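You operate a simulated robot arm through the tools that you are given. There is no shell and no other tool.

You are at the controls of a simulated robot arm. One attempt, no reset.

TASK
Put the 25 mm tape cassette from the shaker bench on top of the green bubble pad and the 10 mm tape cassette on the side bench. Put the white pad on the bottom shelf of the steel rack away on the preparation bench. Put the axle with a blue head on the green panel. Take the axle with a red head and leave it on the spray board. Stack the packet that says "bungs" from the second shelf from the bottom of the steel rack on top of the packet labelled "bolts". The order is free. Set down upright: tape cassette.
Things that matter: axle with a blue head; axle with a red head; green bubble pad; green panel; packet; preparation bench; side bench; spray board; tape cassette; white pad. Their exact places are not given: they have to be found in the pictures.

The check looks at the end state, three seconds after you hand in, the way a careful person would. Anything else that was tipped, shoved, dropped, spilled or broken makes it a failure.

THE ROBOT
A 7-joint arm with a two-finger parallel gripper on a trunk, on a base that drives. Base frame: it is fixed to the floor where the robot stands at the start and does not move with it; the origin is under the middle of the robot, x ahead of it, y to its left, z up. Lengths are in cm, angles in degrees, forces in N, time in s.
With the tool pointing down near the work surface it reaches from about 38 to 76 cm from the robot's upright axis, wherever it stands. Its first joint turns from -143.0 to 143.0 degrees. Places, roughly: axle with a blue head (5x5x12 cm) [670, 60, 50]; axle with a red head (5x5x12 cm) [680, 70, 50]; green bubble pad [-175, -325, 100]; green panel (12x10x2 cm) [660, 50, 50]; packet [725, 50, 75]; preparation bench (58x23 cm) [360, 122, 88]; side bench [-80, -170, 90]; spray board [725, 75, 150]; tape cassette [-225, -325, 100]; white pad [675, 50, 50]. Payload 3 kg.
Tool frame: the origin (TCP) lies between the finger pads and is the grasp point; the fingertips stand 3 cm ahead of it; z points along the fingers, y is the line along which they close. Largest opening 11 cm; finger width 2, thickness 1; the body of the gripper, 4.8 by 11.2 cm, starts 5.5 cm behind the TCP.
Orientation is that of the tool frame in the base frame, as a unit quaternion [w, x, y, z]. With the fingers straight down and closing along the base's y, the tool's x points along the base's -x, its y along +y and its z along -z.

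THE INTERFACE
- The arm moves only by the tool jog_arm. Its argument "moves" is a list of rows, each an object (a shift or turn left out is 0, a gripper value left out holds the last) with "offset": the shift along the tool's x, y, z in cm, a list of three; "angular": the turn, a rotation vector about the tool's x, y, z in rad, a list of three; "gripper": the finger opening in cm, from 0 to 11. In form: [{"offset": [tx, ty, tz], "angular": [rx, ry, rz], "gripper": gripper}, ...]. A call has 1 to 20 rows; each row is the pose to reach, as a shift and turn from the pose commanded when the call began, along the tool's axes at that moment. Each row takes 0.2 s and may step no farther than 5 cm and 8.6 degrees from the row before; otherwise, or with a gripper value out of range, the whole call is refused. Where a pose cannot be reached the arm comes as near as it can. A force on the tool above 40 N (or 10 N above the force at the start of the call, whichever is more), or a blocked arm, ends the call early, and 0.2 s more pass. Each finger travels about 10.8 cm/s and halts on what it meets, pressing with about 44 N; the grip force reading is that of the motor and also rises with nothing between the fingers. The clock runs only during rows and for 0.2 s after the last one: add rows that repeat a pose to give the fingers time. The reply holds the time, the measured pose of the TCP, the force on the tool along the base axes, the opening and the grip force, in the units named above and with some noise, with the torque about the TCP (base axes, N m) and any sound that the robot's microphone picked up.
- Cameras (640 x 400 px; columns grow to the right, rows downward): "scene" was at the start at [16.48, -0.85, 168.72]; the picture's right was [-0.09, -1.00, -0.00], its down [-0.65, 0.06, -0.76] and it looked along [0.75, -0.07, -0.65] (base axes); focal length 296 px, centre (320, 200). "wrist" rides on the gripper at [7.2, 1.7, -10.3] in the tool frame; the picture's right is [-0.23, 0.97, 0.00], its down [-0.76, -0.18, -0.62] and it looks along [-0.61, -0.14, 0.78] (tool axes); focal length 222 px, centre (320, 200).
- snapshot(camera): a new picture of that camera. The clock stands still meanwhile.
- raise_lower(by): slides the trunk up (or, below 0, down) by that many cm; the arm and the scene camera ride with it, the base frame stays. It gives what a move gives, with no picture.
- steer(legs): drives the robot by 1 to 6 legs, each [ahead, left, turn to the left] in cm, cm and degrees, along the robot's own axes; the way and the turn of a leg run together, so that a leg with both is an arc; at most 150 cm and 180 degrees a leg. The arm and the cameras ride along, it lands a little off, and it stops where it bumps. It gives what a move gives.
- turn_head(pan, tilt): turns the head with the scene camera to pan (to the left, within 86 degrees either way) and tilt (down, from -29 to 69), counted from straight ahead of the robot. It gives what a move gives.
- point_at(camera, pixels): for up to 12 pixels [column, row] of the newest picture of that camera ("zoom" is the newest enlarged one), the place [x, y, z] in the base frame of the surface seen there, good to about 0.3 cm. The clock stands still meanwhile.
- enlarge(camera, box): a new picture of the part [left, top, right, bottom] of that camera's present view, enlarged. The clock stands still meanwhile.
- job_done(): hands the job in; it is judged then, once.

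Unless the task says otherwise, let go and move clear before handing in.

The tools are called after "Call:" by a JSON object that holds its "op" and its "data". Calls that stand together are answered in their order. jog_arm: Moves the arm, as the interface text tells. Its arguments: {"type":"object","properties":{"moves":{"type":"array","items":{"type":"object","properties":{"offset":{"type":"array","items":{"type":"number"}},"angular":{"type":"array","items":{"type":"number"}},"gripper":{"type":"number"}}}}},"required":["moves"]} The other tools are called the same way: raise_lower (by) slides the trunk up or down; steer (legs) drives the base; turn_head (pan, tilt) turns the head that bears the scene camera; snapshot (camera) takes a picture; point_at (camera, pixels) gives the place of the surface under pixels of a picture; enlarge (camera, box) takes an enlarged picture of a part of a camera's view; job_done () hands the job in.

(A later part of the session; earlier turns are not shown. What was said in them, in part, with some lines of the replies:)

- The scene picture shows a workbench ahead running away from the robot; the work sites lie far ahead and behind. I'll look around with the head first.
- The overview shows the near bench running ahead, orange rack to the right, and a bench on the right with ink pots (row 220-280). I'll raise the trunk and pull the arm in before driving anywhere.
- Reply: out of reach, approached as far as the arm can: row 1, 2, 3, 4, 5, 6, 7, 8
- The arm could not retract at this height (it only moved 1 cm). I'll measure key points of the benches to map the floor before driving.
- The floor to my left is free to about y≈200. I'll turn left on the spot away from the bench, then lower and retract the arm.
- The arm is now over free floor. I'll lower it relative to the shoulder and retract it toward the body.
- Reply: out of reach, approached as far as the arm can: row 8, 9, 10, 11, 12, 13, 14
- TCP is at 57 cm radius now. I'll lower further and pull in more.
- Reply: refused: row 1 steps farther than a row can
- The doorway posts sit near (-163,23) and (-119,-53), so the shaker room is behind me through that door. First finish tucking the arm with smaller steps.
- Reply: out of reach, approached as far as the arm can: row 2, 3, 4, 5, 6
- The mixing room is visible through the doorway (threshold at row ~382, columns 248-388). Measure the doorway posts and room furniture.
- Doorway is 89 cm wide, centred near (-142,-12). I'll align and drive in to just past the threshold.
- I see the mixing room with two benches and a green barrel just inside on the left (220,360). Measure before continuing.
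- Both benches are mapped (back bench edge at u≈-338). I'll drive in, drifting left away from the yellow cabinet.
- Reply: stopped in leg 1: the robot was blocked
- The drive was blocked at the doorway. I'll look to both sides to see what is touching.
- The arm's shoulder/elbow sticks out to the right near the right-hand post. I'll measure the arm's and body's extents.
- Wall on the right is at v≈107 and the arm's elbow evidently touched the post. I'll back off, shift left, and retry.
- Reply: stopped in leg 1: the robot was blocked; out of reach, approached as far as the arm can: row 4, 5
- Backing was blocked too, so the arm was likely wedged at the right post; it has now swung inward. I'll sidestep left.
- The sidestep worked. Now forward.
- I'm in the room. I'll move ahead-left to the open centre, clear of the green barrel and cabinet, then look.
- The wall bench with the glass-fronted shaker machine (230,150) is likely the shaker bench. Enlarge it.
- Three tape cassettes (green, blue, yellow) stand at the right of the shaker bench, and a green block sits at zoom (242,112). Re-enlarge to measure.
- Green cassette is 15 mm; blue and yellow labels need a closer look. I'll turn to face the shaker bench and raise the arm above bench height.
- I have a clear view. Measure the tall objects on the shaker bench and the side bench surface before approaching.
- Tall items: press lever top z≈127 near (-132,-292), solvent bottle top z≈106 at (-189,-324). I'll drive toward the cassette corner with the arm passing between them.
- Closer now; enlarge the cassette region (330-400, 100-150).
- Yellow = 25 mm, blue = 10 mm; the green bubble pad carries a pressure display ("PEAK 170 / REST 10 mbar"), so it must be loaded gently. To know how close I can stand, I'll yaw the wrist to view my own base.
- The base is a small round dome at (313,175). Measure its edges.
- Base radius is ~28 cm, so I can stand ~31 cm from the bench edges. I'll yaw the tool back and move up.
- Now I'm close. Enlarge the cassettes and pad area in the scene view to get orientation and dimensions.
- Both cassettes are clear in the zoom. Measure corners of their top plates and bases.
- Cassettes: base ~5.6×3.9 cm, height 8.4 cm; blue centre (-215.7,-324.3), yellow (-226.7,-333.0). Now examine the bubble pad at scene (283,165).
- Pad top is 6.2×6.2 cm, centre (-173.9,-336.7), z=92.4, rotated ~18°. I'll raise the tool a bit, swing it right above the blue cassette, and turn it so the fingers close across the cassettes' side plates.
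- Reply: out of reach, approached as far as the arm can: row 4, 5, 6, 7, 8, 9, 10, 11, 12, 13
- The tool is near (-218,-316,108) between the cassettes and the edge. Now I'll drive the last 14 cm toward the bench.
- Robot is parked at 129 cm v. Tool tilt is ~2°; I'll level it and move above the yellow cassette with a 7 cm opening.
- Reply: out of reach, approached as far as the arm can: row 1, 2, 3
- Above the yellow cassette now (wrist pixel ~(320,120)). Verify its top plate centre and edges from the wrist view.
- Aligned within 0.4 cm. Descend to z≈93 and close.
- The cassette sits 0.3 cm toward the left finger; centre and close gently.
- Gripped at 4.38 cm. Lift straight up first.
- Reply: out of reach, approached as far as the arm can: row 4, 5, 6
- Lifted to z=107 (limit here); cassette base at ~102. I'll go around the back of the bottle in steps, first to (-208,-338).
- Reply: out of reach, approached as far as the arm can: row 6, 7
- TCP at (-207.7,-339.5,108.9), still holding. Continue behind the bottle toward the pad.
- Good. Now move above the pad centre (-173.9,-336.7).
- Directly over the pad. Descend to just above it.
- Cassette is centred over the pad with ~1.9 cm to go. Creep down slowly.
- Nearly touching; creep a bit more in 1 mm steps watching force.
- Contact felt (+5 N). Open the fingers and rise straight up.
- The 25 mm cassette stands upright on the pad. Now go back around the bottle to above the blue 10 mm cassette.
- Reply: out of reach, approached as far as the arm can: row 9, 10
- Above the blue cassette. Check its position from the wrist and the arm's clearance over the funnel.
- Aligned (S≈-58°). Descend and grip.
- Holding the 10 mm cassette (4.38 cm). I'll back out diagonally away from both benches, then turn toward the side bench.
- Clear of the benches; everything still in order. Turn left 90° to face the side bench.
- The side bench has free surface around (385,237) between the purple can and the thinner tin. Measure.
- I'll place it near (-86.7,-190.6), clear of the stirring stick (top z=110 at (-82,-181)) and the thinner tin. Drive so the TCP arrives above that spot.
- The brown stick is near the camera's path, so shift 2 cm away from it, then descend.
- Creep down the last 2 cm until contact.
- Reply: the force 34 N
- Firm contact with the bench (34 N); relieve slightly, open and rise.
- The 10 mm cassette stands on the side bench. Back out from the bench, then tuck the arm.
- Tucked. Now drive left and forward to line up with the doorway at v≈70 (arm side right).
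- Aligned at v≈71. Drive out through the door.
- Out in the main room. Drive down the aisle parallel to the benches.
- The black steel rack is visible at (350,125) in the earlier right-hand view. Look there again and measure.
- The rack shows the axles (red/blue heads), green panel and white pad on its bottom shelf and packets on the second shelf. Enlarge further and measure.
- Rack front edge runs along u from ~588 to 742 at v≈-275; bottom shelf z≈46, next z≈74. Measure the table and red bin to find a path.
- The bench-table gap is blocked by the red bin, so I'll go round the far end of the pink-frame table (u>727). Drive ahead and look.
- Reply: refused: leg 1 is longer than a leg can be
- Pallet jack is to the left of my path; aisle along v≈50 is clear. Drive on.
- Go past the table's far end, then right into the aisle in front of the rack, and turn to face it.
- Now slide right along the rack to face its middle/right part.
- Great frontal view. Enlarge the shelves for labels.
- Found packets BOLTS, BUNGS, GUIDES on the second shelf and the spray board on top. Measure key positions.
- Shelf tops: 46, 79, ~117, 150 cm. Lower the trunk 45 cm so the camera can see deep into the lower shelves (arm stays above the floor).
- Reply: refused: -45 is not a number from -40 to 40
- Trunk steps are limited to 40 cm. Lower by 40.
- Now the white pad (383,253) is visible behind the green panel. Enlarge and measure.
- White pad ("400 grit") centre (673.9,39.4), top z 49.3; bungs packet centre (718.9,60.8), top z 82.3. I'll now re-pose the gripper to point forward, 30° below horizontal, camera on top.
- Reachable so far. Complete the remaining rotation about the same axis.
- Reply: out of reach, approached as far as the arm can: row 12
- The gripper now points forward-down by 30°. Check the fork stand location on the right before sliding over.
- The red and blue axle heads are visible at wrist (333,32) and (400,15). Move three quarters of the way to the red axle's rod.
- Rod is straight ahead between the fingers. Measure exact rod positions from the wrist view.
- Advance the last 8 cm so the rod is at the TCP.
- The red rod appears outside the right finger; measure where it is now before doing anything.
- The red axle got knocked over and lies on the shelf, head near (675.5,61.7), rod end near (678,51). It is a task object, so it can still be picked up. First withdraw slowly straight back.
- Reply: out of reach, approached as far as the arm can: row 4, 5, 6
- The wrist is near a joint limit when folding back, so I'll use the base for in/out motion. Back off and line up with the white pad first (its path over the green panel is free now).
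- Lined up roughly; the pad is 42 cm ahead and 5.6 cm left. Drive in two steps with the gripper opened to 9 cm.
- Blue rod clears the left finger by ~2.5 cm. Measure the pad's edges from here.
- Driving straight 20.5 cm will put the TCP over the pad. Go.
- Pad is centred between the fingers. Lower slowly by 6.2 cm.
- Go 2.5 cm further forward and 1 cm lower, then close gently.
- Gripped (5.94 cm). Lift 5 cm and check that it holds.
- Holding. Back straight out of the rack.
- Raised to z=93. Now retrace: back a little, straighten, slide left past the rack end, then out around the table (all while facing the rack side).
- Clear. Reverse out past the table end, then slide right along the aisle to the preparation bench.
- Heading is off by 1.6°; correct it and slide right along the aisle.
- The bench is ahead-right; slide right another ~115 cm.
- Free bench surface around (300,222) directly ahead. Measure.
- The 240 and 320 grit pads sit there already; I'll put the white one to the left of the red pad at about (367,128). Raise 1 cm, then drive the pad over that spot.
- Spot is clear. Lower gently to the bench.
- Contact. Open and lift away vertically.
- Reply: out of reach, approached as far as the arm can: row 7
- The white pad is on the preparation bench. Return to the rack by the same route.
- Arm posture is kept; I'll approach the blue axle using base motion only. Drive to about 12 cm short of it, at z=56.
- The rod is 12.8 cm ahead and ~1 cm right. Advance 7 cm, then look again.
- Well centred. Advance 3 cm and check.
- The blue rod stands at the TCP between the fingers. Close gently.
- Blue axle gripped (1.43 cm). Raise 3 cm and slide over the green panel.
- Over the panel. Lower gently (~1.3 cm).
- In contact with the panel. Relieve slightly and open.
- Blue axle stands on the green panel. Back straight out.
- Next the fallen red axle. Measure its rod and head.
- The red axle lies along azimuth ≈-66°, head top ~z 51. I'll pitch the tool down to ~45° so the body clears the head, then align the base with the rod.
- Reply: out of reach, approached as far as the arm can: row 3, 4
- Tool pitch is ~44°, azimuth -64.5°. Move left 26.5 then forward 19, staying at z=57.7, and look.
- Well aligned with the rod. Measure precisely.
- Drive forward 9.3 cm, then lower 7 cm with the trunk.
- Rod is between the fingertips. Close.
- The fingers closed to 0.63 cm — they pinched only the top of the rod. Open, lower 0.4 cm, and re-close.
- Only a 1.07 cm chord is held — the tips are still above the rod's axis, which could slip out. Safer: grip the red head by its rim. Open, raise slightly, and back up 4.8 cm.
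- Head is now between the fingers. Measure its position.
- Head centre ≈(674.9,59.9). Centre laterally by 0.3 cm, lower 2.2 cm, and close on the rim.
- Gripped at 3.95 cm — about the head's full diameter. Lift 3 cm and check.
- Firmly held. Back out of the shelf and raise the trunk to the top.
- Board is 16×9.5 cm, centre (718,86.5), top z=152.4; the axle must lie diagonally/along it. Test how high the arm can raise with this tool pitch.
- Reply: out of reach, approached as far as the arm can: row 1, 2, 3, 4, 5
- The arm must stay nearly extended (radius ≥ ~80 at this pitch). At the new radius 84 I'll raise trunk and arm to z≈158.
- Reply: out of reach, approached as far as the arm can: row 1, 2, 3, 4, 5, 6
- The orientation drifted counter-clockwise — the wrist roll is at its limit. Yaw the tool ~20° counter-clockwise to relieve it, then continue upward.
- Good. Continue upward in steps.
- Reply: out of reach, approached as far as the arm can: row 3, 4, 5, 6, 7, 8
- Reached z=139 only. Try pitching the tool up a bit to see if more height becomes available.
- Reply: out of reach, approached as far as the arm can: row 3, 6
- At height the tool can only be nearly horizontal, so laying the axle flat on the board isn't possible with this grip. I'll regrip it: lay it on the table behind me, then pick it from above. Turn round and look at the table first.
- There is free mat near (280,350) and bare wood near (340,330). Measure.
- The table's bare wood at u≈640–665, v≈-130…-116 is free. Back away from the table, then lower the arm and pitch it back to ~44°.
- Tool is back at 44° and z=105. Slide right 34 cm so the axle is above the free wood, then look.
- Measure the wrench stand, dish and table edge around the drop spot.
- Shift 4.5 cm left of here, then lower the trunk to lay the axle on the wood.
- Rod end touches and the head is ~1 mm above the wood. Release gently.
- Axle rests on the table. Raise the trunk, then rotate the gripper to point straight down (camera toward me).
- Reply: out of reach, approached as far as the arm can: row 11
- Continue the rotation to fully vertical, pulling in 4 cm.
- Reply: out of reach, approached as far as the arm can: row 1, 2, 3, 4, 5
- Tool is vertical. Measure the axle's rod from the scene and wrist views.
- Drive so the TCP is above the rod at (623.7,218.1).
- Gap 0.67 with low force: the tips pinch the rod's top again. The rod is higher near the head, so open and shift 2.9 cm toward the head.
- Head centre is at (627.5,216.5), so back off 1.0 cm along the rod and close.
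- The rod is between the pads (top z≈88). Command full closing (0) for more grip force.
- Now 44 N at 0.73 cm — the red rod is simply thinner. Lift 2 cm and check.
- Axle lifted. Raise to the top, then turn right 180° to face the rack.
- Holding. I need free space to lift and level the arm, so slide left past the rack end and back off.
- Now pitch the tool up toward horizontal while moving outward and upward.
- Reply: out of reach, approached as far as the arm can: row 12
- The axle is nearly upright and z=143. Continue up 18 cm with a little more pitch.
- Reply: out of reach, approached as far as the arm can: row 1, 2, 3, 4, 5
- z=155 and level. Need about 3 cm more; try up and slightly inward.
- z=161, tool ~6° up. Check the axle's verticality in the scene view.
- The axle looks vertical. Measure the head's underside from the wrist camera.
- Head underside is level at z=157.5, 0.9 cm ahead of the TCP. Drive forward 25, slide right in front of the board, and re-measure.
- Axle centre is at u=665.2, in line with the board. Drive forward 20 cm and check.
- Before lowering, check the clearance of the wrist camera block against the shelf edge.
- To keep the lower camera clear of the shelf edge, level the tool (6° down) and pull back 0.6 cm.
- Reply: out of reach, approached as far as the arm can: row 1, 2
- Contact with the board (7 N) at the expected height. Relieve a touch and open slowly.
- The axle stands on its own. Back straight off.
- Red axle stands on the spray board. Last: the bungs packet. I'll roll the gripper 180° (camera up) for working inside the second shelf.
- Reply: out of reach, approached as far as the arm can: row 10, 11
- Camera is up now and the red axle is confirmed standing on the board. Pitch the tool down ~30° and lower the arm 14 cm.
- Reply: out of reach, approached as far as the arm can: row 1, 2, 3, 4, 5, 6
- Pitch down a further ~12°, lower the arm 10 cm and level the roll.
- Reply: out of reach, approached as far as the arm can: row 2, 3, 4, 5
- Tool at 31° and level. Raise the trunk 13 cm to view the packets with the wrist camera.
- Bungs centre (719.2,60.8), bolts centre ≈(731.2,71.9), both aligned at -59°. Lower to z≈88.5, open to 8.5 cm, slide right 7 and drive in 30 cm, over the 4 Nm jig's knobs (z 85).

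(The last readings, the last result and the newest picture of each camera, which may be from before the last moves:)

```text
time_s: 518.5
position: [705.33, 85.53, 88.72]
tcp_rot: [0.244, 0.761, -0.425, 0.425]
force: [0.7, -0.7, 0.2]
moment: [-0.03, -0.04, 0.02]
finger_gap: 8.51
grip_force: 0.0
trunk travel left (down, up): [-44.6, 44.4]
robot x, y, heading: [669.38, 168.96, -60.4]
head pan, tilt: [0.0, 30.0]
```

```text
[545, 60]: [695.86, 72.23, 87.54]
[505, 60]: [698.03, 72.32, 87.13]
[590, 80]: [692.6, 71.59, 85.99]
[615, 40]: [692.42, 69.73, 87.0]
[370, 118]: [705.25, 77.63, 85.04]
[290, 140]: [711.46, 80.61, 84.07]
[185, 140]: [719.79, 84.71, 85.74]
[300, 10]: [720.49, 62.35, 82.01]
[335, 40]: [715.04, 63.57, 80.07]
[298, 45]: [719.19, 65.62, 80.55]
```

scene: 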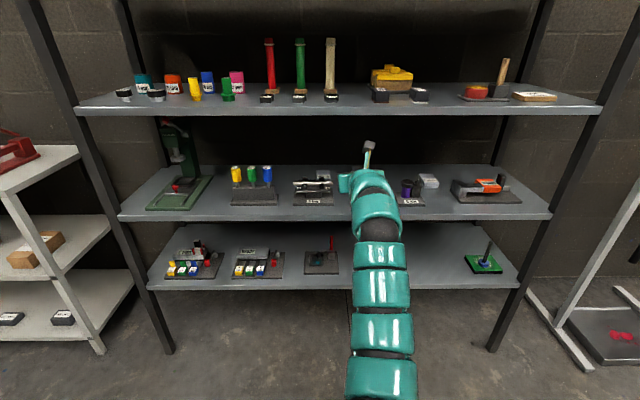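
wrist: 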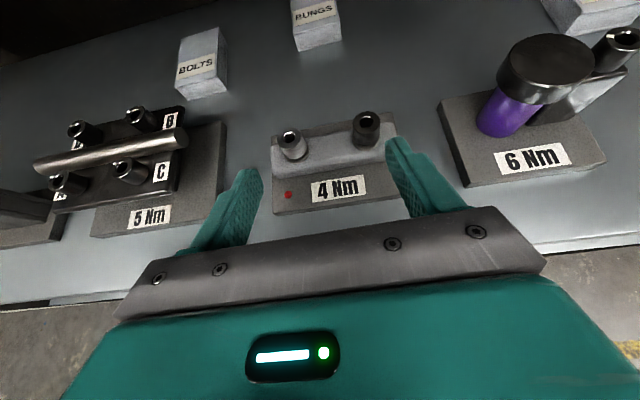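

Clear. Drive forward 17 cm more at this height.

Call:
{"op": "steer", "data": {"legs": [[17.3, 0, 0]]}}

Call:
{"op": "raise_lower", "data": {"by": -3.4}}

Call:
{"op": "snapshot", "data": {"camera": "wrist"}}

Call:
{"op": "snapshot", "data": {"camera": "scene"}}

```text
time_s: 520.0
position: [714.02, 70.4, 88.78]
tcp_rot: [0.243, 0.761, -0.425, 0.425]
force: [0.3, 0.7, 0.4]
moment: [0.0, 0.0, -0.01]
finger_gap: 8.51
grip_force: 0.0
trunk travel left (down, up): [-44.6, 44.4]
robot x, y, heading: [677.95, 153.31, -60.5]
head pan, tilt: [0.0, 30.0]
```

```text
time_s: 520.8
position: [713.93, 70.44, 85.49]
tcp_rot: [0.243, 0.761, -0.425, 0.425]
force: [0.9, -0.4, 0.0]
moment: [-0.01, -0.01, 0.01]
finger_gap: 8.49
grip_force: 0.0
trunk travel left (down, up): [-41.2, 47.8]
robot x, y, heading: [678.48, 153.33, -60.3]
head pan, tilt: [0.0, 30.0]
```

```text
taken
```

wrist: 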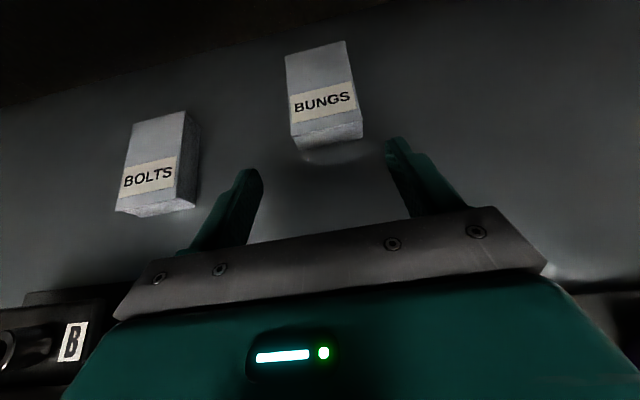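

```text
taken
```

scene: 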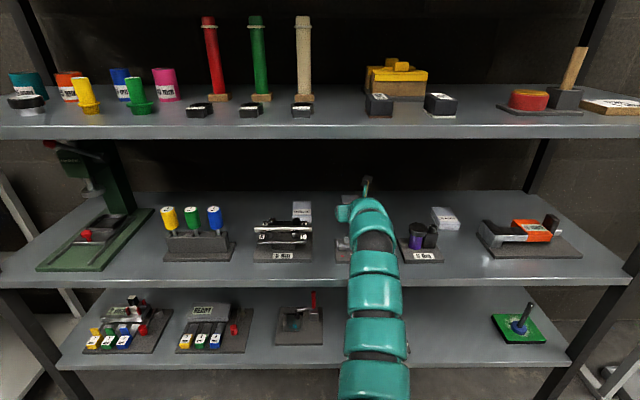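

Bungs packet is centred ahead. Forward 10 cm.

Call:
{"op": "steer", "data": {"legs": [[10, 0, 0]]}}

Call:
{"op": "snapshot", "data": {"camera": "wrist"}}

```text
time_s: 521.9
position: [719.0, 61.54, 85.34]
tcp_rot: [0.243, 0.761, -0.425, 0.425]
force: [0.9, -1.0, -0.2]
moment: [0.01, -0.02, -0.03]
finger_gap: 8.49
grip_force: 0.2
trunk travel left (down, up): [-41.2, 47.8]
robot x, y, heading: [683.09, 144.55, -60.5]
head pan, tilt: [0.0, 30.0]
```

```text
taken
```

wrist: 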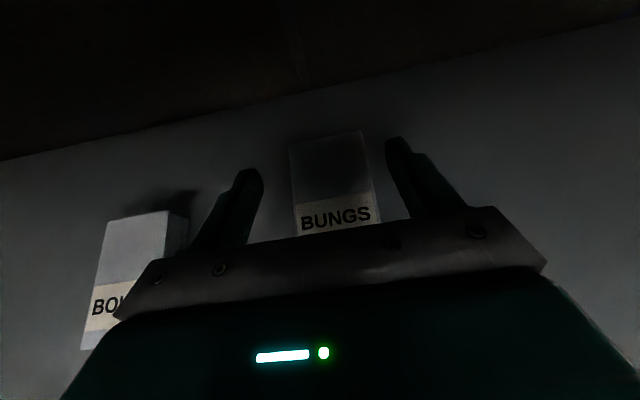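

Call:
{"op": "point_at", "data": {"camera": "wrist", "pixels": [[293, 160], [365, 148], [296, 195], [373, 185], [335, 170]]}}

```text
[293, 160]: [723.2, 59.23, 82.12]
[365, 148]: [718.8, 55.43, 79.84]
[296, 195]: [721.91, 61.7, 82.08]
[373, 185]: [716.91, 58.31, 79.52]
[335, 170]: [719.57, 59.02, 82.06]
```

Centred within 2 mm. Lower 3 cm and close.

Call:
{"op": "raise_lower", "data": {"by": -2.9}}

Call:
{"op": "jog_arm", "data": {"moves": [{"gripper": 7}, {"gripper": 6}, {"gripper": 5}, {"gripper": 3.5}, {"gripper": 3.5}]}}

Call:
{"op": "snapshot", "data": {"camera": "wrist"}}

```text
time_s: 522.6
position: [718.97, 61.57, 82.5]
tcp_rot: [0.243, 0.762, -0.425, 0.424]
force: [0.0, 0.1, -0.2]
moment: [0.01, -0.01, 0.0]
finger_gap: 8.51
grip_force: 0.1
trunk travel left (down, up): [-38.3, 50.7]
robot x, y, heading: [683.35, 144.74, -60.4]
head pan, tilt: [0.0, 30.0]
```

```text
time_s: 523.8
position: [718.94, 61.54, 82.51]
tcp_rot: [0.244, 0.761, -0.425, 0.425]
force: [-0.6, 0.1, 0.2]
moment: [0.01, 0.03, 0.01]
finger_gap: 5.94
grip_force: 44.3
trunk travel left (down, up): [-38.3, 50.7]
robot x, y, heading: [683.22, 144.73, -60.5]
head pan, tilt: [0.0, 30.0]
```

```text
taken
```

wrist: 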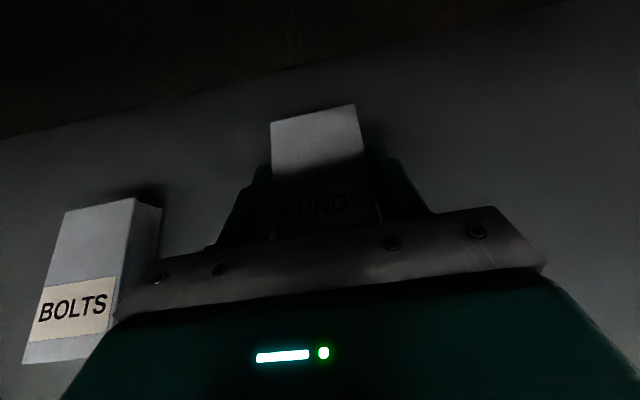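

Gripped. Lift 4 cm.

Call:
{"op": "raise_lower", "data": {"by": 4}}

Call:
{"op": "steer", "data": {"legs": [[-3.7, 0, 0], [0, 8, 0]]}}

Call:
{"op": "snapshot", "data": {"camera": "wrist"}}

Call:
{"op": "snapshot", "data": {"camera": "scene"}}

```text
time_s: 524.7
position: [718.96, 61.58, 86.45]
tcp_rot: [0.243, 0.761, -0.425, 0.425]
force: [0.0, 0.3, -1.0]
moment: [0.0, 0.01, -0.04]
finger_gap: 5.92
grip_force: 44.4
trunk travel left (down, up): [-42.3, 46.7]
robot x, y, heading: [683.15, 144.43, -60.4]
head pan, tilt: [0.0, 30.0]
```

```text
time_s: 526.2
position: [724.26, 68.84, 86.53]
tcp_rot: [0.242, 0.762, -0.424, 0.425]
force: [-0.7, 0.1, 0.2]
moment: [0.01, 0.02, 0.0]
finger_gap: 5.93
grip_force: 44.2
trunk travel left (down, up): [-42.3, 46.7]
robot x, y, heading: [688.35, 152.05, -60.3]
head pan, tilt: [0.0, 30.0]
```

```text
taken
```

wrist: 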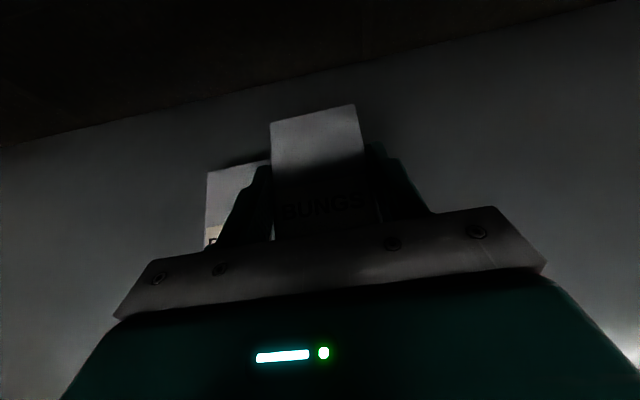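

```text
taken
```

scene: 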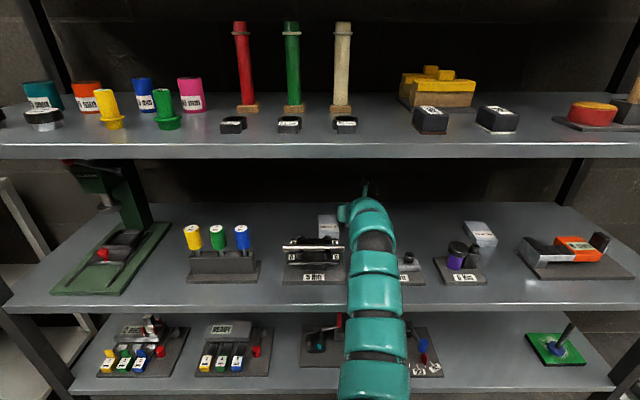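

Measure the held packet and the visible part of BOLTS.

Call:
{"op": "point_at", "data": {"camera": "wrist", "pixels": [[273, 125], [352, 108], [362, 150], [274, 165], [315, 140], [209, 175], [255, 167], [207, 215], [230, 185]]}}

```text
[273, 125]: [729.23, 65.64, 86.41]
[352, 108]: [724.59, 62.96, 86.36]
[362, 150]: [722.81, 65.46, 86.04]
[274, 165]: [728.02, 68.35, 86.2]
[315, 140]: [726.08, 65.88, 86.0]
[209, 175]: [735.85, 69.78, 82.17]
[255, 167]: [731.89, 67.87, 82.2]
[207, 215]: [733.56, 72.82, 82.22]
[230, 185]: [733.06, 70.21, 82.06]
```

Need 7.5 cm left and 0.3 cm back to align the packets.

Call:
{"op": "steer", "data": {"legs": [[-0.3, 7.5, 0]]}}

Call:
{"op": "snapshot", "data": {"camera": "wrist"}}

Call:
{"op": "point_at", "data": {"camera": "wrist", "pixels": [[273, 125], [352, 108], [362, 150], [274, 165], [268, 118], [340, 100]]}}

Call:
{"op": "enlarge", "data": {"camera": "scene", "box": [230, 190, 430, 300]}}

```text
time_s: 527.2
position: [730.67, 72.82, 86.37]
tcp_rot: [0.242, 0.762, -0.425, 0.424]
force: [-0.4, 0.1, -0.7]
moment: [0.01, -0.03, -0.03]
finger_gap: 5.9
grip_force: 43.7
trunk travel left (down, up): [-42.3, 46.7]
robot x, y, heading: [694.7, 155.81, -60.3]
head pan, tilt: [0.0, 30.0]
```

```text
taken
```

wrist: 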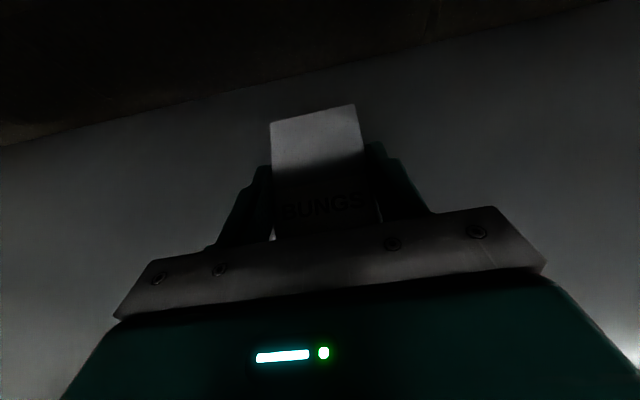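

```text
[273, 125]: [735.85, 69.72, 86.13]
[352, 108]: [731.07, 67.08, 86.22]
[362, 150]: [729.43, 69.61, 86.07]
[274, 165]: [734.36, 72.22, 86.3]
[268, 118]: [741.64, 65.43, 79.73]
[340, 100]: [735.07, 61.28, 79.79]
```

```text
3.20 times, centred on (330, 245) of scene
```

zoom: 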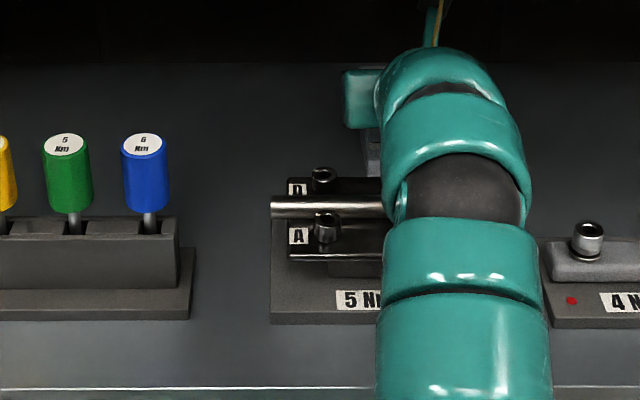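

Aligned with BOLTS. Lower 1 cm by trunk and creep to contact.

Call:
{"op": "raise_lower", "data": {"by": -1}}

Call:
{"op": "jog_arm", "data": {"moves": [{"offset": [-0.13, 0, 0.08]}, {"offset": [-0.26, 0, 0.16]}, {"offset": [-0.34, 0, 0.21]}]}}

```text
time_s: 527.8
position: [730.64, 72.83, 85.58]
tcp_rot: [0.242, 0.761, -0.424, 0.426]
force: [0.1, -0.1, -0.8]
moment: [0.02, -0.01, -0.02]
finger_gap: 5.96
grip_force: 43.5
trunk travel left (down, up): [-41.3, 47.7]
robot x, y, heading: [694.52, 155.59, -60.6]
head pan, tilt: [0.0, 30.0]
```

```text
time_s: 528.6
position: [730.66, 72.9, 85.17]
tcp_rot: [0.242, 0.762, -0.424, 0.425]
force: [-0.3, 0.0, -1.0]
moment: [0.03, 0.0, -0.04]
finger_gap: 5.91
grip_force: 43.5
trunk travel left (down, up): [-41.3, 47.7]
robot x, y, heading: [694.68, 155.71, -60.2]
head pan, tilt: [0.0, 30.0]
```

Call:
{"op": "jog_arm", "data": {"moves": [{"offset": [-0.09, 0, 0.05]}, {"offset": [-0.17, 0, 0.1]}, {"offset": [-0.26, 0, 0.16]}]}}

```text
time_s: 529.4
position: [730.74, 72.82, 85.04]
tcp_rot: [0.243, 0.761, -0.424, 0.426]
force: [0.1, -1.4, 4.9]
moment: [0.07, -0.03, -0.03]
finger_gap: 5.91
grip_force: 43.9
trunk travel left (down, up): [-41.3, 47.7]
robot x, y, heading: [694.43, 155.96, -60.3]
head pan, tilt: [0.0, 30.0]
```

Contact (5 N). Open gently and lift.

Call:
{"op": "jog_arm", "data": {"moves": [{"gripper": 6.2}, {"gripper": 6.8}, {"gripper": 7.6}, {"gripper": 8.2}, {"gripper": 8.2}]}}

Call:
{"op": "raise_lower", "data": {"by": 2}}

Call:
{"op": "snapshot", "data": {"camera": "wrist"}}

```text
time_s: 530.6
position: [730.65, 72.79, 84.88]
tcp_rot: [0.242, 0.762, -0.424, 0.425]
force: [0.2, 0.3, 0.5]
moment: [0.02, 0.01, -0.03]
finger_gap: 8.23
grip_force: 0.1
trunk travel left (down, up): [-41.3, 47.7]
robot x, y, heading: [694.82, 155.71, -60.3]
head pan, tilt: [0.0, 30.0]
```

```text
time_s: 531.3
position: [730.7, 72.72, 86.86]
tcp_rot: [0.243, 0.761, -0.425, 0.425]
force: [-0.7, -0.4, -0.3]
moment: [0.01, 0.0, 0.01]
finger_gap: 8.21
grip_force: 0.1
trunk travel left (down, up): [-43.3, 45.7]
robot x, y, heading: [694.79, 155.53, -60.7]
head pan, tilt: [0.0, 30.0]
```

```text
taken
```

wrist: 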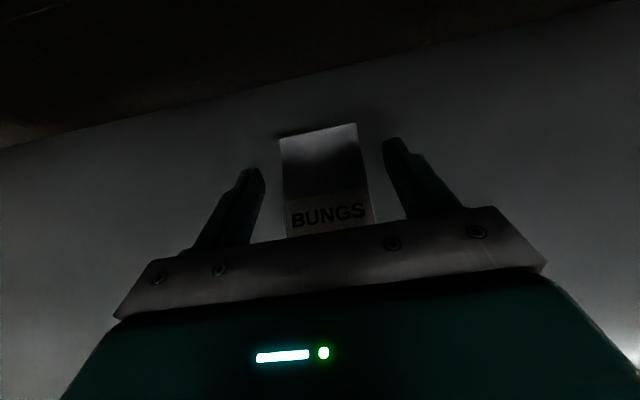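

Stacked neatly. Withdraw 5.5 cm, raise to clear the 5 Nm jig's bar (z 87), then back out.

Call:
{"op": "steer", "data": {"legs": [[-5.5, 0, 0]]}}

Call:
{"op": "raise_lower", "data": {"by": 4.3}}

Call:
{"op": "snapshot", "data": {"camera": "wrist"}}

Call:
{"op": "snapshot", "data": {"camera": "scene"}}

```text
time_s: 532.2
position: [727.87, 77.65, 87.0]
tcp_rot: [0.242, 0.762, -0.423, 0.426]
force: [5.5, -11.7, 22.9]
moment: [1.95, 0.98, 0.02]
finger_gap: 8.2
grip_force: 0.0
trunk travel left (down, up): [-43.3, 45.7]
robot x, y, heading: [692.15, 160.18, -60.2]
head pan, tilt: [0.0, 30.0]
```

```text
time_s: 533.1
position: [727.96, 77.51, 91.23]
tcp_rot: [0.243, 0.761, -0.424, 0.426]
force: [0.8, -0.9, -0.1]
moment: [-0.04, 0.0, -0.01]
finger_gap: 8.22
grip_force: 0.0
trunk travel left (down, up): [-47.6, 41.4]
robot x, y, heading: [692.0, 160.64, -60.1]
head pan, tilt: [0.0, 30.0]
```

```text
taken
```

wrist: 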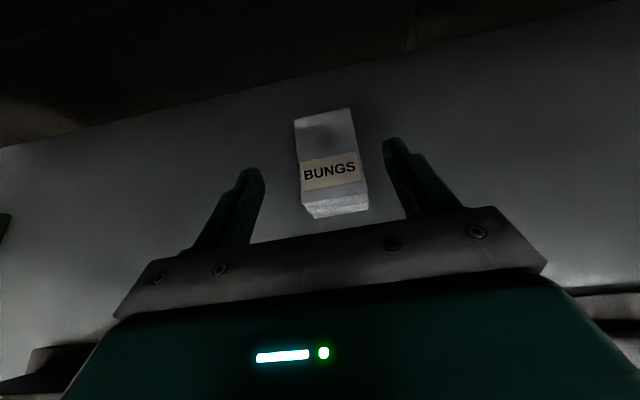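

```text
taken
```

scene: 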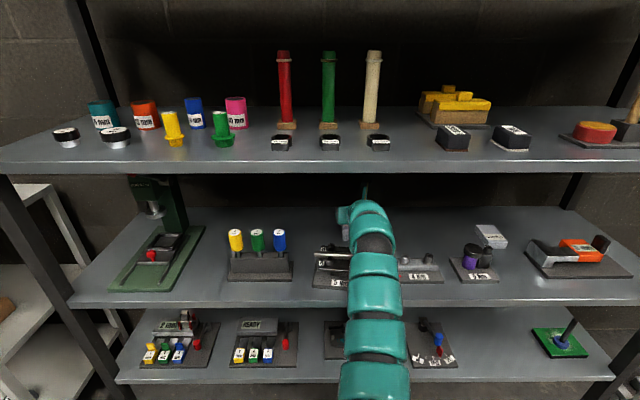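

There was a contact (26 N) with the 5 Nm jig while withdrawing. I'm now above it; back out fully and check whether it moved.

Call:
{"op": "steer", "data": {"legs": [[-35, 0, 0]]}}

Call:
{"op": "raise_lower", "data": {"by": 12}}

Call:
{"op": "snapshot", "data": {"camera": "wrist"}}

Call:
{"op": "enlarge", "data": {"camera": "wrist", "box": [200, 0, 440, 150]}}

```text
time_s: 535.4
position: [710.85, 107.78, 91.29]
tcp_rot: [0.243, 0.761, -0.424, 0.427]
force: [-0.5, -0.4, -0.3]
moment: [-0.04, 0.01, -0.01]
finger_gap: 8.19
grip_force: 0.0
trunk travel left (down, up): [-47.6, 41.4]
robot x, y, heading: [675.05, 190.84, -59.9]
head pan, tilt: [0.0, 30.0]
```

```text
time_s: 536.9
position: [710.75, 107.64, 103.15]
tcp_rot: [0.243, 0.761, -0.424, 0.427]
force: [-0.3, 1.2, -0.1]
moment: [0.04, -0.01, 0.01]
finger_gap: 8.21
grip_force: 0.0
trunk travel left (down, up): [-59.6, 29.4]
robot x, y, heading: [674.91, 191.0, -60.5]
head pan, tilt: [0.0, 30.0]
```

```text
taken
```

wrist: 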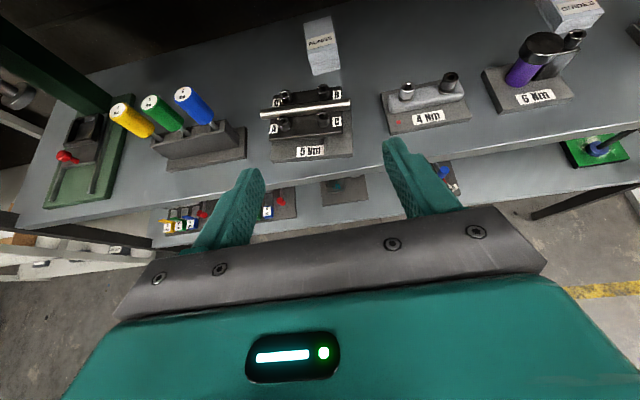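

```text
2.67 times, centred on (320, 75) of wrist
```

zoom: 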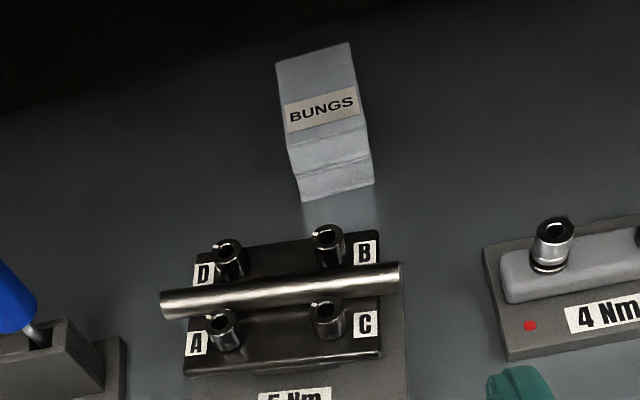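

Stack is good. Measure the jig's features to compare with the earlier values (bar right end was (720.3,85.2), left end (731.2,91.7)).

Call:
{"op": "point_at", "data": {"camera": "zoom", "pixels": [[170, 305], [395, 275], [325, 232], [323, 305], [220, 320], [228, 245], [362, 322], [365, 252], [203, 275], [290, 285], [194, 343], [400, 390]]}}

```text
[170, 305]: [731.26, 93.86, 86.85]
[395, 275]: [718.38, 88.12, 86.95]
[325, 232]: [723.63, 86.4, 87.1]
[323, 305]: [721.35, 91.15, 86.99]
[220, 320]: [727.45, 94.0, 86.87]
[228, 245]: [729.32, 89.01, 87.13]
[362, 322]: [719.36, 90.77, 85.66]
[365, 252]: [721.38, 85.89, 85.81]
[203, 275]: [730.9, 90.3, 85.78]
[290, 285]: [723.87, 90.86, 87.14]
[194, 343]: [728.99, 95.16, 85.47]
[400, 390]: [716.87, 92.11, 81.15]
```

The jig was shoved ~2.4 cm toward the front and rotated ~5° clockwise. I must push it back. Measure its base plate's edges.

Call:
{"op": "enlarge", "data": {"camera": "wrist", "box": [240, 70, 380, 180]}}

Call:
{"op": "point_at", "data": {"camera": "zoom", "pixels": [[140, 385], [510, 370], [512, 340], [500, 215], [130, 310], [140, 350], [300, 395], [520, 395], [320, 372], [485, 130], [100, 220], [140, 395]]}}

```text
3.64 times, centred on (310, 125) of wrist
```

zoom: 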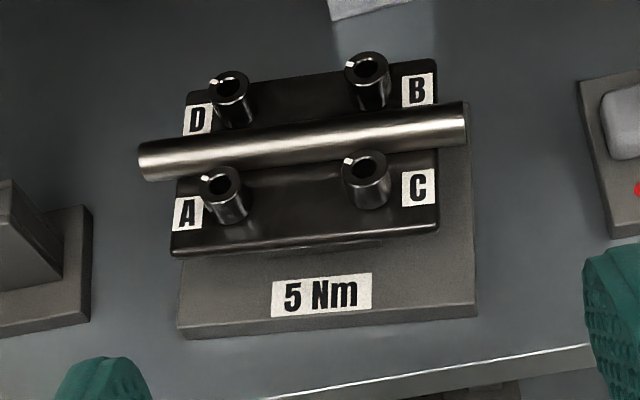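

```text
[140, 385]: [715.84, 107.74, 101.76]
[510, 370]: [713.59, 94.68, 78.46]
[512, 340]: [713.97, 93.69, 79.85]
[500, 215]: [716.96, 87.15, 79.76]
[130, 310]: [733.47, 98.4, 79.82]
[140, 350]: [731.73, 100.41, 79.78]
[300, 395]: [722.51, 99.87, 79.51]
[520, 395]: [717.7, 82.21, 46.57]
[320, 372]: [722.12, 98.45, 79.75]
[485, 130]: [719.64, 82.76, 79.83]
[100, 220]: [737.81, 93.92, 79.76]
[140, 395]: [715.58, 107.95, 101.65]
```

Call:
{"op": "point_at", "data": {"camera": "zoom", "pixels": [[184, 322], [474, 300], [471, 200], [466, 150], [330, 312], [182, 334], [476, 314], [330, 328], [186, 270], [436, 225], [172, 250], [430, 62]]}}

```text
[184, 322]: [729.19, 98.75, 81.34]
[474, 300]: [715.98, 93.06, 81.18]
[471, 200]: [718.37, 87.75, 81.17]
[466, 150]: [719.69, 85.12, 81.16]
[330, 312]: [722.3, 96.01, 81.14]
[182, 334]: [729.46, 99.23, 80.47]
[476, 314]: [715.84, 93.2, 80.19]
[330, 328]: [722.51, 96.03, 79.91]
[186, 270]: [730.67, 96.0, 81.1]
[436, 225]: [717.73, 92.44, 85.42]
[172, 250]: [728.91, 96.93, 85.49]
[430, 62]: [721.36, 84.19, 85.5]
```

Front edge now runs from (729.3,98.9) to (715.9,93.1); it should be at v≈-280.4, azimuth 30°. I'll push it back squarely with both open fingertips against the plate's front edge. Line up first.

Call:
{"op": "steer", "data": {"legs": [[0, 4.3, 0], [0, 0, -1.5]]}}

Call:
{"op": "raise_lower", "data": {"by": -20.7}}

Call:
{"op": "snapshot", "data": {"camera": "wrist"}}

```text
time_s: 538.1
position: [712.32, 108.98, 103.21]
tcp_rot: [0.248, 0.756, -0.434, 0.424]
force: [-0.3, 1.5, -0.1]
moment: [0.02, -0.01, -0.03]
finger_gap: 8.21
grip_force: 0.1
trunk travel left (down, up): [-59.6, 29.4]
robot x, y, heading: [678.72, 193.12, -61.7]
head pan, tilt: [0.0, 30.0]
```

```text
time_s: 540.3
position: [712.38, 108.94, 82.59]
tcp_rot: [0.248, 0.756, -0.434, 0.423]
force: [-0.6, 0.9, -0.5]
moment: [0.0, 0.02, -0.02]
finger_gap: 8.2
grip_force: 0.0
trunk travel left (down, up): [-38.9, 50.1]
robot x, y, heading: [678.48, 192.69, -61.8]
head pan, tilt: [0.0, 30.0]
```

```text
taken
```

wrist: 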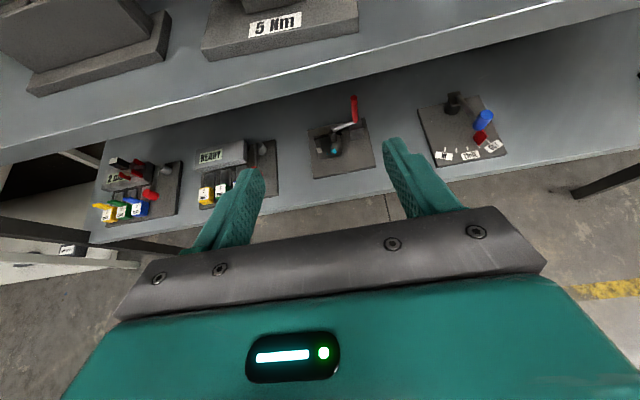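

Call:
{"op": "steer", "data": {"legs": [[9, 2.5, 0]]}}

Call:
{"op": "snapshot", "data": {"camera": "wrist"}}

Call:
{"op": "point_at", "data": {"camera": "wrist", "pixels": [[250, 175], [395, 145], [300, 95], [330, 90], [270, 100], [390, 75]]}}

```text
time_s: 541.4
position: [718.86, 102.08, 82.55]
tcp_rot: [0.248, 0.756, -0.434, 0.422]
force: [-0.2, -0.4, 0.3]
moment: [0.02, -0.01, 0.02]
finger_gap: 8.22
grip_force: 0.1
trunk travel left (down, up): [-38.9, 50.1]
robot x, y, heading: [684.88, 186.01, -61.7]
head pan, tilt: [0.0, 30.0]
```

```text
taken
```

wrist: 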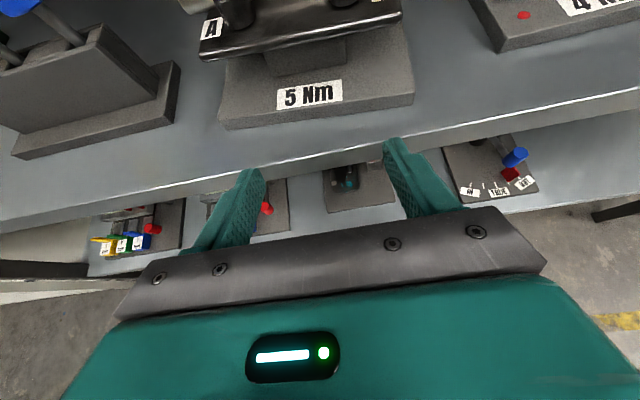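

```text
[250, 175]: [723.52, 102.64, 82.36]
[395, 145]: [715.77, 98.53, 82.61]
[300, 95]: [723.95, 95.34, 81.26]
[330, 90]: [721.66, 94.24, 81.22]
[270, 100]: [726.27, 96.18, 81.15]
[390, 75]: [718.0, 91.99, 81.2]
```

Advance 4 cm to first contact, then check.

Call:
{"op": "steer", "data": {"legs": [[4.2, 0, 0]]}}

Call:
{"op": "snapshot", "data": {"camera": "wrist"}}

```text
time_s: 542.3
position: [720.82, 98.43, 82.45]
tcp_rot: [0.248, 0.756, -0.434, 0.423]
force: [-1.0, -1.2, -0.1]
moment: [-0.01, 0.01, -0.02]
finger_gap: 8.21
grip_force: 0.1
trunk travel left (down, up): [-38.9, 50.1]
robot x, y, heading: [687.12, 182.5, -61.6]
head pan, tilt: [0.0, 30.0]
```

```text
taken
```

wrist: 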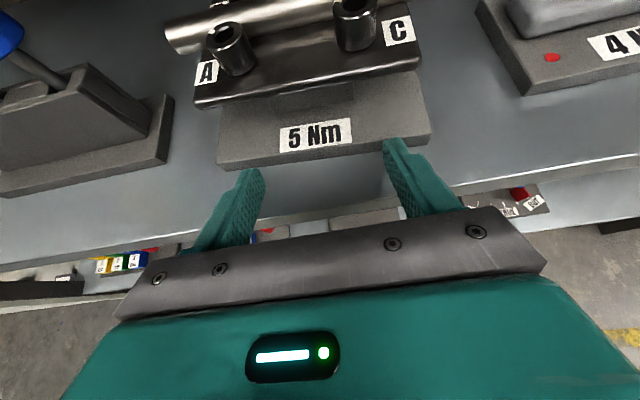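

Call:
{"op": "steer", "data": {"legs": [[1.2, 0, 0]]}}

Call:
{"op": "snapshot", "data": {"camera": "wrist"}}

Call:
{"op": "enlarge", "data": {"camera": "wrist", "box": [180, 0, 460, 220]}}

Call:
{"op": "point_at", "data": {"camera": "zoom", "pixels": [[115, 105], [395, 20]]}}

```text
time_s: 543.1
position: [721.43, 97.38, 82.53]
tcp_rot: [0.247, 0.756, -0.433, 0.424]
force: [-2.4, 4.4, -0.2]
moment: [0.05, 0.01, -0.22]
finger_gap: 8.17
grip_force: 0.0
trunk travel left (down, up): [-38.9, 50.1]
robot x, y, heading: [687.35, 181.67, -61.9]
head pan, tilt: [0.0, 30.0]
```

```text
taken
```

wrist: 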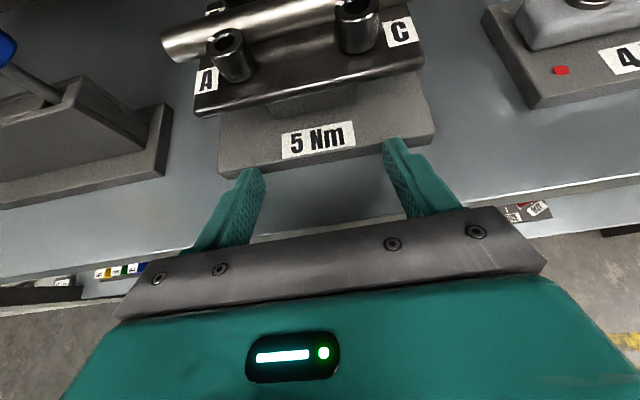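

```text
1.82 times, centred on (320, 110) of wrist
```

zoom: 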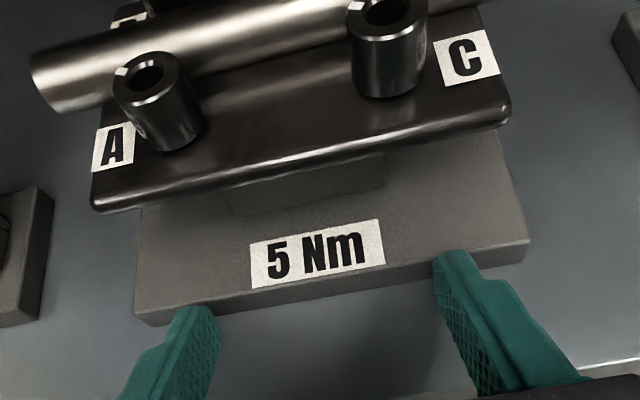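

```text
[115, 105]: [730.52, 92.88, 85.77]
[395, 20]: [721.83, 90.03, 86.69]
```

Call:
{"op": "point_at", "data": {"camera": "zoom", "pixels": [[145, 300], [240, 282], [330, 268], [425, 250], [515, 238], [380, 30], [148, 70], [500, 110], [100, 200]]}}

```text
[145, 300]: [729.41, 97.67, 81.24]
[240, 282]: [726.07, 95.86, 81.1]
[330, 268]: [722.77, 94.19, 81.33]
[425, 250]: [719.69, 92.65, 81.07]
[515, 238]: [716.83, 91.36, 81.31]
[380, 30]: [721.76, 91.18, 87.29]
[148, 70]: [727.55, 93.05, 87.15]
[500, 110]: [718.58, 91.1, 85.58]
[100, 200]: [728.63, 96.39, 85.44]
```

The plate is turning back: edge now az 26.7°, v≈-279.7. Advance 0.7 cm more.

Call:
{"op": "steer", "data": {"legs": [[0.7, 0, 0]]}}

Call:
{"op": "enlarge", "data": {"camera": "wrist", "box": [180, 0, 460, 220]}}

Call:
{"op": "point_at", "data": {"camera": "zoom", "pixels": [[145, 312], [240, 293], [330, 280], [425, 264], [520, 250], [145, 80], [385, 30]]}}

```text
time_s: 543.8
position: [721.88, 96.88, 82.52]
tcp_rot: [0.248, 0.756, -0.433, 0.423]
force: [-2.7, 2.5, 1.6]
moment: [-0.06, 0.06, -0.17]
finger_gap: 8.21
grip_force: 0.2
trunk travel left (down, up): [-38.9, 50.1]
robot x, y, heading: [687.99, 180.98, -61.9]
head pan, tilt: [0.0, 30.0]
```

```text
1.82 times, centred on (320, 110) of wrist
```

zoom: 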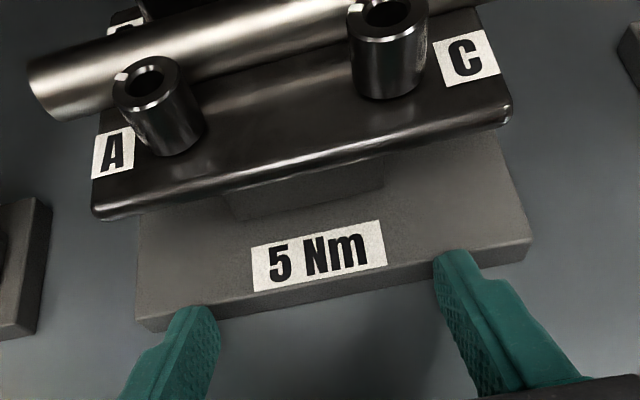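

```text
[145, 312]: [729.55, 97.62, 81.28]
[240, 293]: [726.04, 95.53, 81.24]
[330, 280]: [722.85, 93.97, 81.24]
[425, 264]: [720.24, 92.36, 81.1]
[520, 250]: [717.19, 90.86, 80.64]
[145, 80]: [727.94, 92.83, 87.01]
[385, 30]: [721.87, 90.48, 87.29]
```

Edge az 28.6°, v≈-280.1. Push 0.4 cm more and check knobs A and C against originals (A≈(728.1,92.1), C=(722.6,88.9)).

Call:
{"op": "steer", "data": {"legs": [[0.5, 0, 0]]}}

Call:
{"op": "enlarge", "data": {"camera": "wrist", "box": [180, 0, 460, 220]}}

Call:
{"op": "point_at", "data": {"camera": "zoom", "pixels": [[145, 315], [240, 297], [330, 282], [425, 266], [525, 250], [165, 75], [400, 15], [150, 95], [395, 35]]}}

```text
time_s: 544.5
position: [722.06, 96.27, 82.5]
tcp_rot: [0.247, 0.756, -0.433, 0.424]
force: [-0.8, 4.3, 4.1]
moment: [0.02, -0.1, 0.0]
finger_gap: 8.19
grip_force: 0.2
trunk travel left (down, up): [-38.9, 50.1]
robot x, y, heading: [688.18, 180.61, -61.8]
head pan, tilt: [0.0, 30.0]
```

```text
1.82 times, centred on (320, 110) of wrist
```

zoom: 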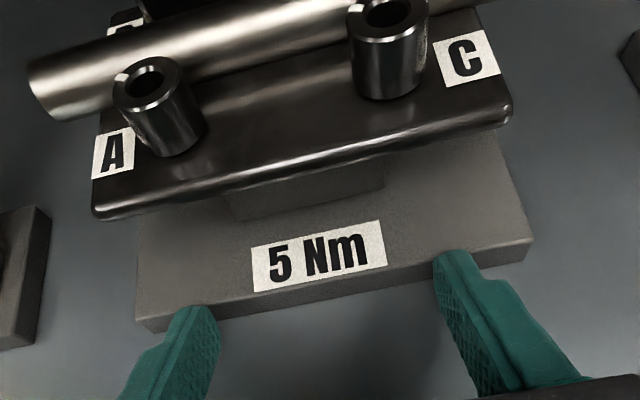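

```text
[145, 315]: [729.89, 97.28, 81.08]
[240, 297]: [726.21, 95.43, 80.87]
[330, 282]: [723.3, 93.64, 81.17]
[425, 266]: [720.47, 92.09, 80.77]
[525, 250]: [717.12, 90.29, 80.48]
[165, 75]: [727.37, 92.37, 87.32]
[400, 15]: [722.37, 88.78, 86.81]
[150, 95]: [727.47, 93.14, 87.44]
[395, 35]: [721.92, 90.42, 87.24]
```

The plate is back at v≈-280.5, az≈29°. Withdraw and re-measure from the earlier viewpoint.

Call:
{"op": "steer", "data": {"legs": [[-18, 0, 0], [0, 0, 1.5]]}}

Call:
{"op": "raise_lower", "data": {"by": 19.6}}

Call:
{"op": "snapshot", "data": {"camera": "wrist"}}

Call:
{"op": "enlarge", "data": {"camera": "wrist", "box": [200, 0, 440, 130]}}

```text
time_s: 546.4
position: [715.74, 113.13, 82.31]
tcp_rot: [0.242, 0.762, -0.423, 0.426]
force: [-0.5, 0.0, -0.7]
moment: [-0.03, 0.01, 0.02]
finger_gap: 8.19
grip_force: 0.0
trunk travel left (down, up): [-38.9, 50.1]
robot x, y, heading: [680.05, 196.23, -60.3]
head pan, tilt: [0.0, 30.0]
```

```text
time_s: 548.5
position: [715.81, 113.14, 101.96]
tcp_rot: [0.241, 0.762, -0.425, 0.425]
force: [-0.2, 0.1, -0.4]
moment: [0.02, -0.03, -0.01]
finger_gap: 8.19
grip_force: 0.0
trunk travel left (down, up): [-58.5, 30.5]
robot x, y, heading: [679.68, 196.22, -60.4]
head pan, tilt: [0.0, 30.0]
```

```text
taken
```

wrist: 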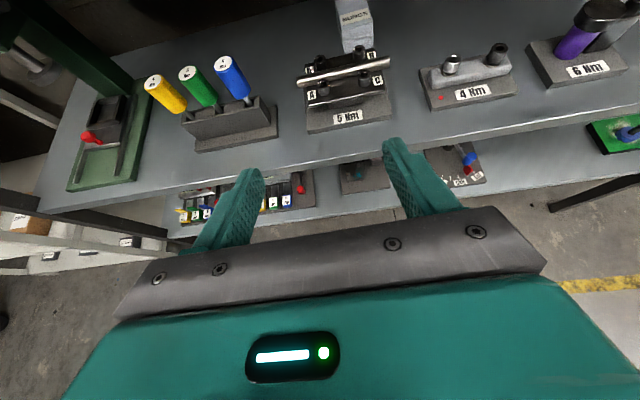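

```text
2.67 times, centred on (320, 65) of wrist
```

zoom: 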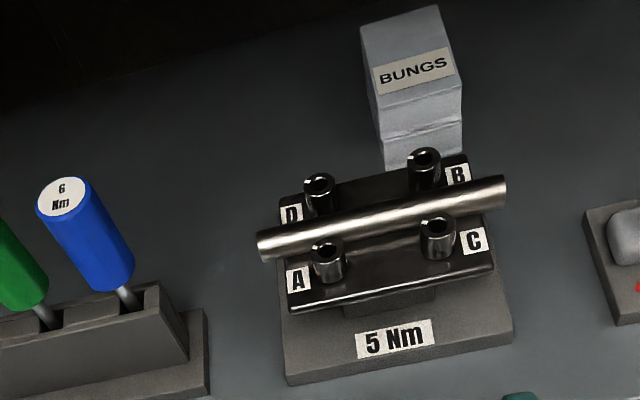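

Call:
{"op": "point_at", "data": {"camera": "zoom", "pixels": [[318, 180], [422, 155], [437, 222], [327, 248], [262, 250], [503, 187], [288, 375], [512, 335], [470, 180], [400, 290], [385, 165], [462, 150]]}}

Call:
{"op": "point_at", "data": {"camera": "zoom", "pixels": [[363, 28], [438, 10], [461, 82], [378, 105], [385, 140], [462, 118], [300, 140]]}}

```text
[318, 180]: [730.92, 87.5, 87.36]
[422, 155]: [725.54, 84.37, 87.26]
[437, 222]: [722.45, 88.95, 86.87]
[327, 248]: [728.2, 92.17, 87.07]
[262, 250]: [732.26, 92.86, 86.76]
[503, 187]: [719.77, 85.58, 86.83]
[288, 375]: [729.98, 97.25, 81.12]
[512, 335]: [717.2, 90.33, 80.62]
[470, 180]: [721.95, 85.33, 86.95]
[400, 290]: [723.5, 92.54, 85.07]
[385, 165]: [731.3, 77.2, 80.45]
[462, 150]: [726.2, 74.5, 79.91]
```

```text
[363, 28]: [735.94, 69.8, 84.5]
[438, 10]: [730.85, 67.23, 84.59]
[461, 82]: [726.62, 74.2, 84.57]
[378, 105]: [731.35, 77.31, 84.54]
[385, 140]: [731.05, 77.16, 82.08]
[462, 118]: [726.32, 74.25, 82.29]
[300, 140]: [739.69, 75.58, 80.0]
```

The jig is back within ~3 mm of its original pose and the packets are neatly stacked. Check the 4 Nm jig against its earlier knob positions ((711.4,80.7), (705.7,77.6)) and the lower shelf.

Call:
{"op": "point_at", "data": {"camera": "wrist", "pixels": [[452, 60], [498, 47], [605, 10], [150, 80], [232, 65]]}}

Call:
{"op": "turn_head", "data": {"pan": -5, "tilt": 25}}

Call:
{"op": "snapshot", "data": {"camera": "scene"}}

```text
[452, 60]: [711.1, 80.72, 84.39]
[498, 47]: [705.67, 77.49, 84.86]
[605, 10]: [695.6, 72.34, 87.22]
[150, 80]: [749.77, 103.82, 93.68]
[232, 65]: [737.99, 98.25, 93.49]
```

```text
time_s: 549.2
position: [715.81, 113.05, 102.03]
tcp_rot: [0.241, 0.763, -0.424, 0.425]
force: [0.1, 0.3, -0.1]
moment: [0.01, -0.02, 0.01]
finger_gap: 8.2
grip_force: 0.1
trunk travel left (down, up): [-58.5, 30.5]
robot x, y, heading: [680.0, 195.96, -60.3]
head pan, tilt: [-5.0, 25.0]
```

```text
taken
```

scene: 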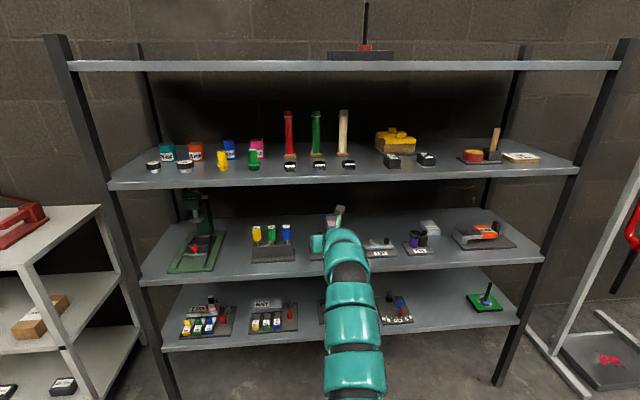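

4 Nm jig is unmoved. Final check on the blue axle/green panel and the red axle.

Call:
{"op": "enlarge", "data": {"camera": "scene", "box": [440, 270, 540, 330]}}

Call:
{"op": "point_at", "data": {"camera": "zoom", "pixels": [[172, 165], [355, 150], [405, 240], [215, 262], [290, 215], [315, 110]]}}

Call:
{"op": "enlarge", "data": {"camera": "scene", "box": [310, 0, 420, 70]}}

```text
6.40 times, centred on (490, 300) of scene
```

zoom: 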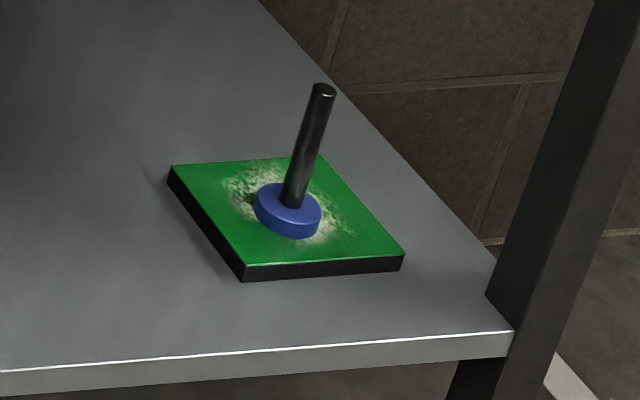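

```text
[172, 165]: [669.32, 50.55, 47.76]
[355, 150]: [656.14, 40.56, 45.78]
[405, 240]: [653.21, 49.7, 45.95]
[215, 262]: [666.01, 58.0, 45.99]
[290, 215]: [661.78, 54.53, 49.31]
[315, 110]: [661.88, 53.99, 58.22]
```

```text
5.71 times, centred on (365, 35) of scene
```

zoom: 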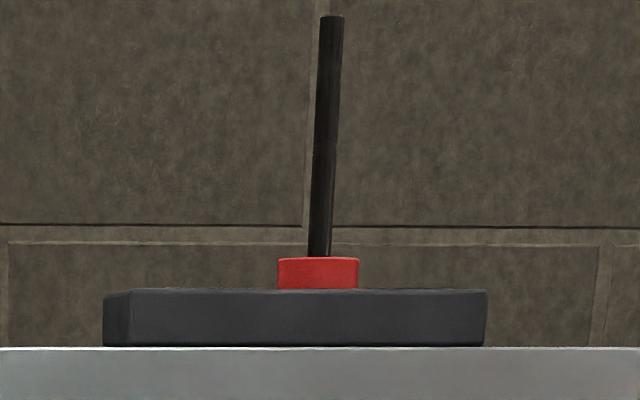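

Both axles stand correctly, the packets are stacked, and nothing else is out of place. The arm is clear of the rack, so I hand in.

Call:
{"op": "job_done", "data": {}}

```text
The job is handed in.
```

I've handed the job in. All six moves are done, but I knocked one thing out of place along the way and had to put it back. The result of the check isn't back yet.

| Item | Where it is now |
|---|---|
| 25 mm tape cassette | Upright on the green bubble pad |
| 10 mm tape cassette | Upright on the side bench |
| White pad ("400 grit") | On the preparation bench, beside the red 240 grit pad |
| Axle with a blue head | Standing on the green panel |
| Axle with a red head | Standing on the spray board |
| "Bungs" packet | Stacked squarely on top of "bolts" |

Three things went wrong or off-plan:

- **5 Nm jig shoved:** while backing out from the packets, the gripper hit the jig on the second shelf. It slid about 2.4 cm and turned about 5°. I pushed it back, and its features now measure within about 3 mm of where they were.
- **Red axle knocked over:** it fell on its shelf during my first try at it. I laid it briefly on the table opposite the rack to get a better grip, then stood it on the spray board. No other object on the shelf appeared to be disturbed.
- **Doorway contact:** the arm touched the mixing-room door post on the way in. I saw no damage.

I confirmed the items on the steel rack with close-up views just before handing in. I last saw the cassettes and the white pad when I set them down.
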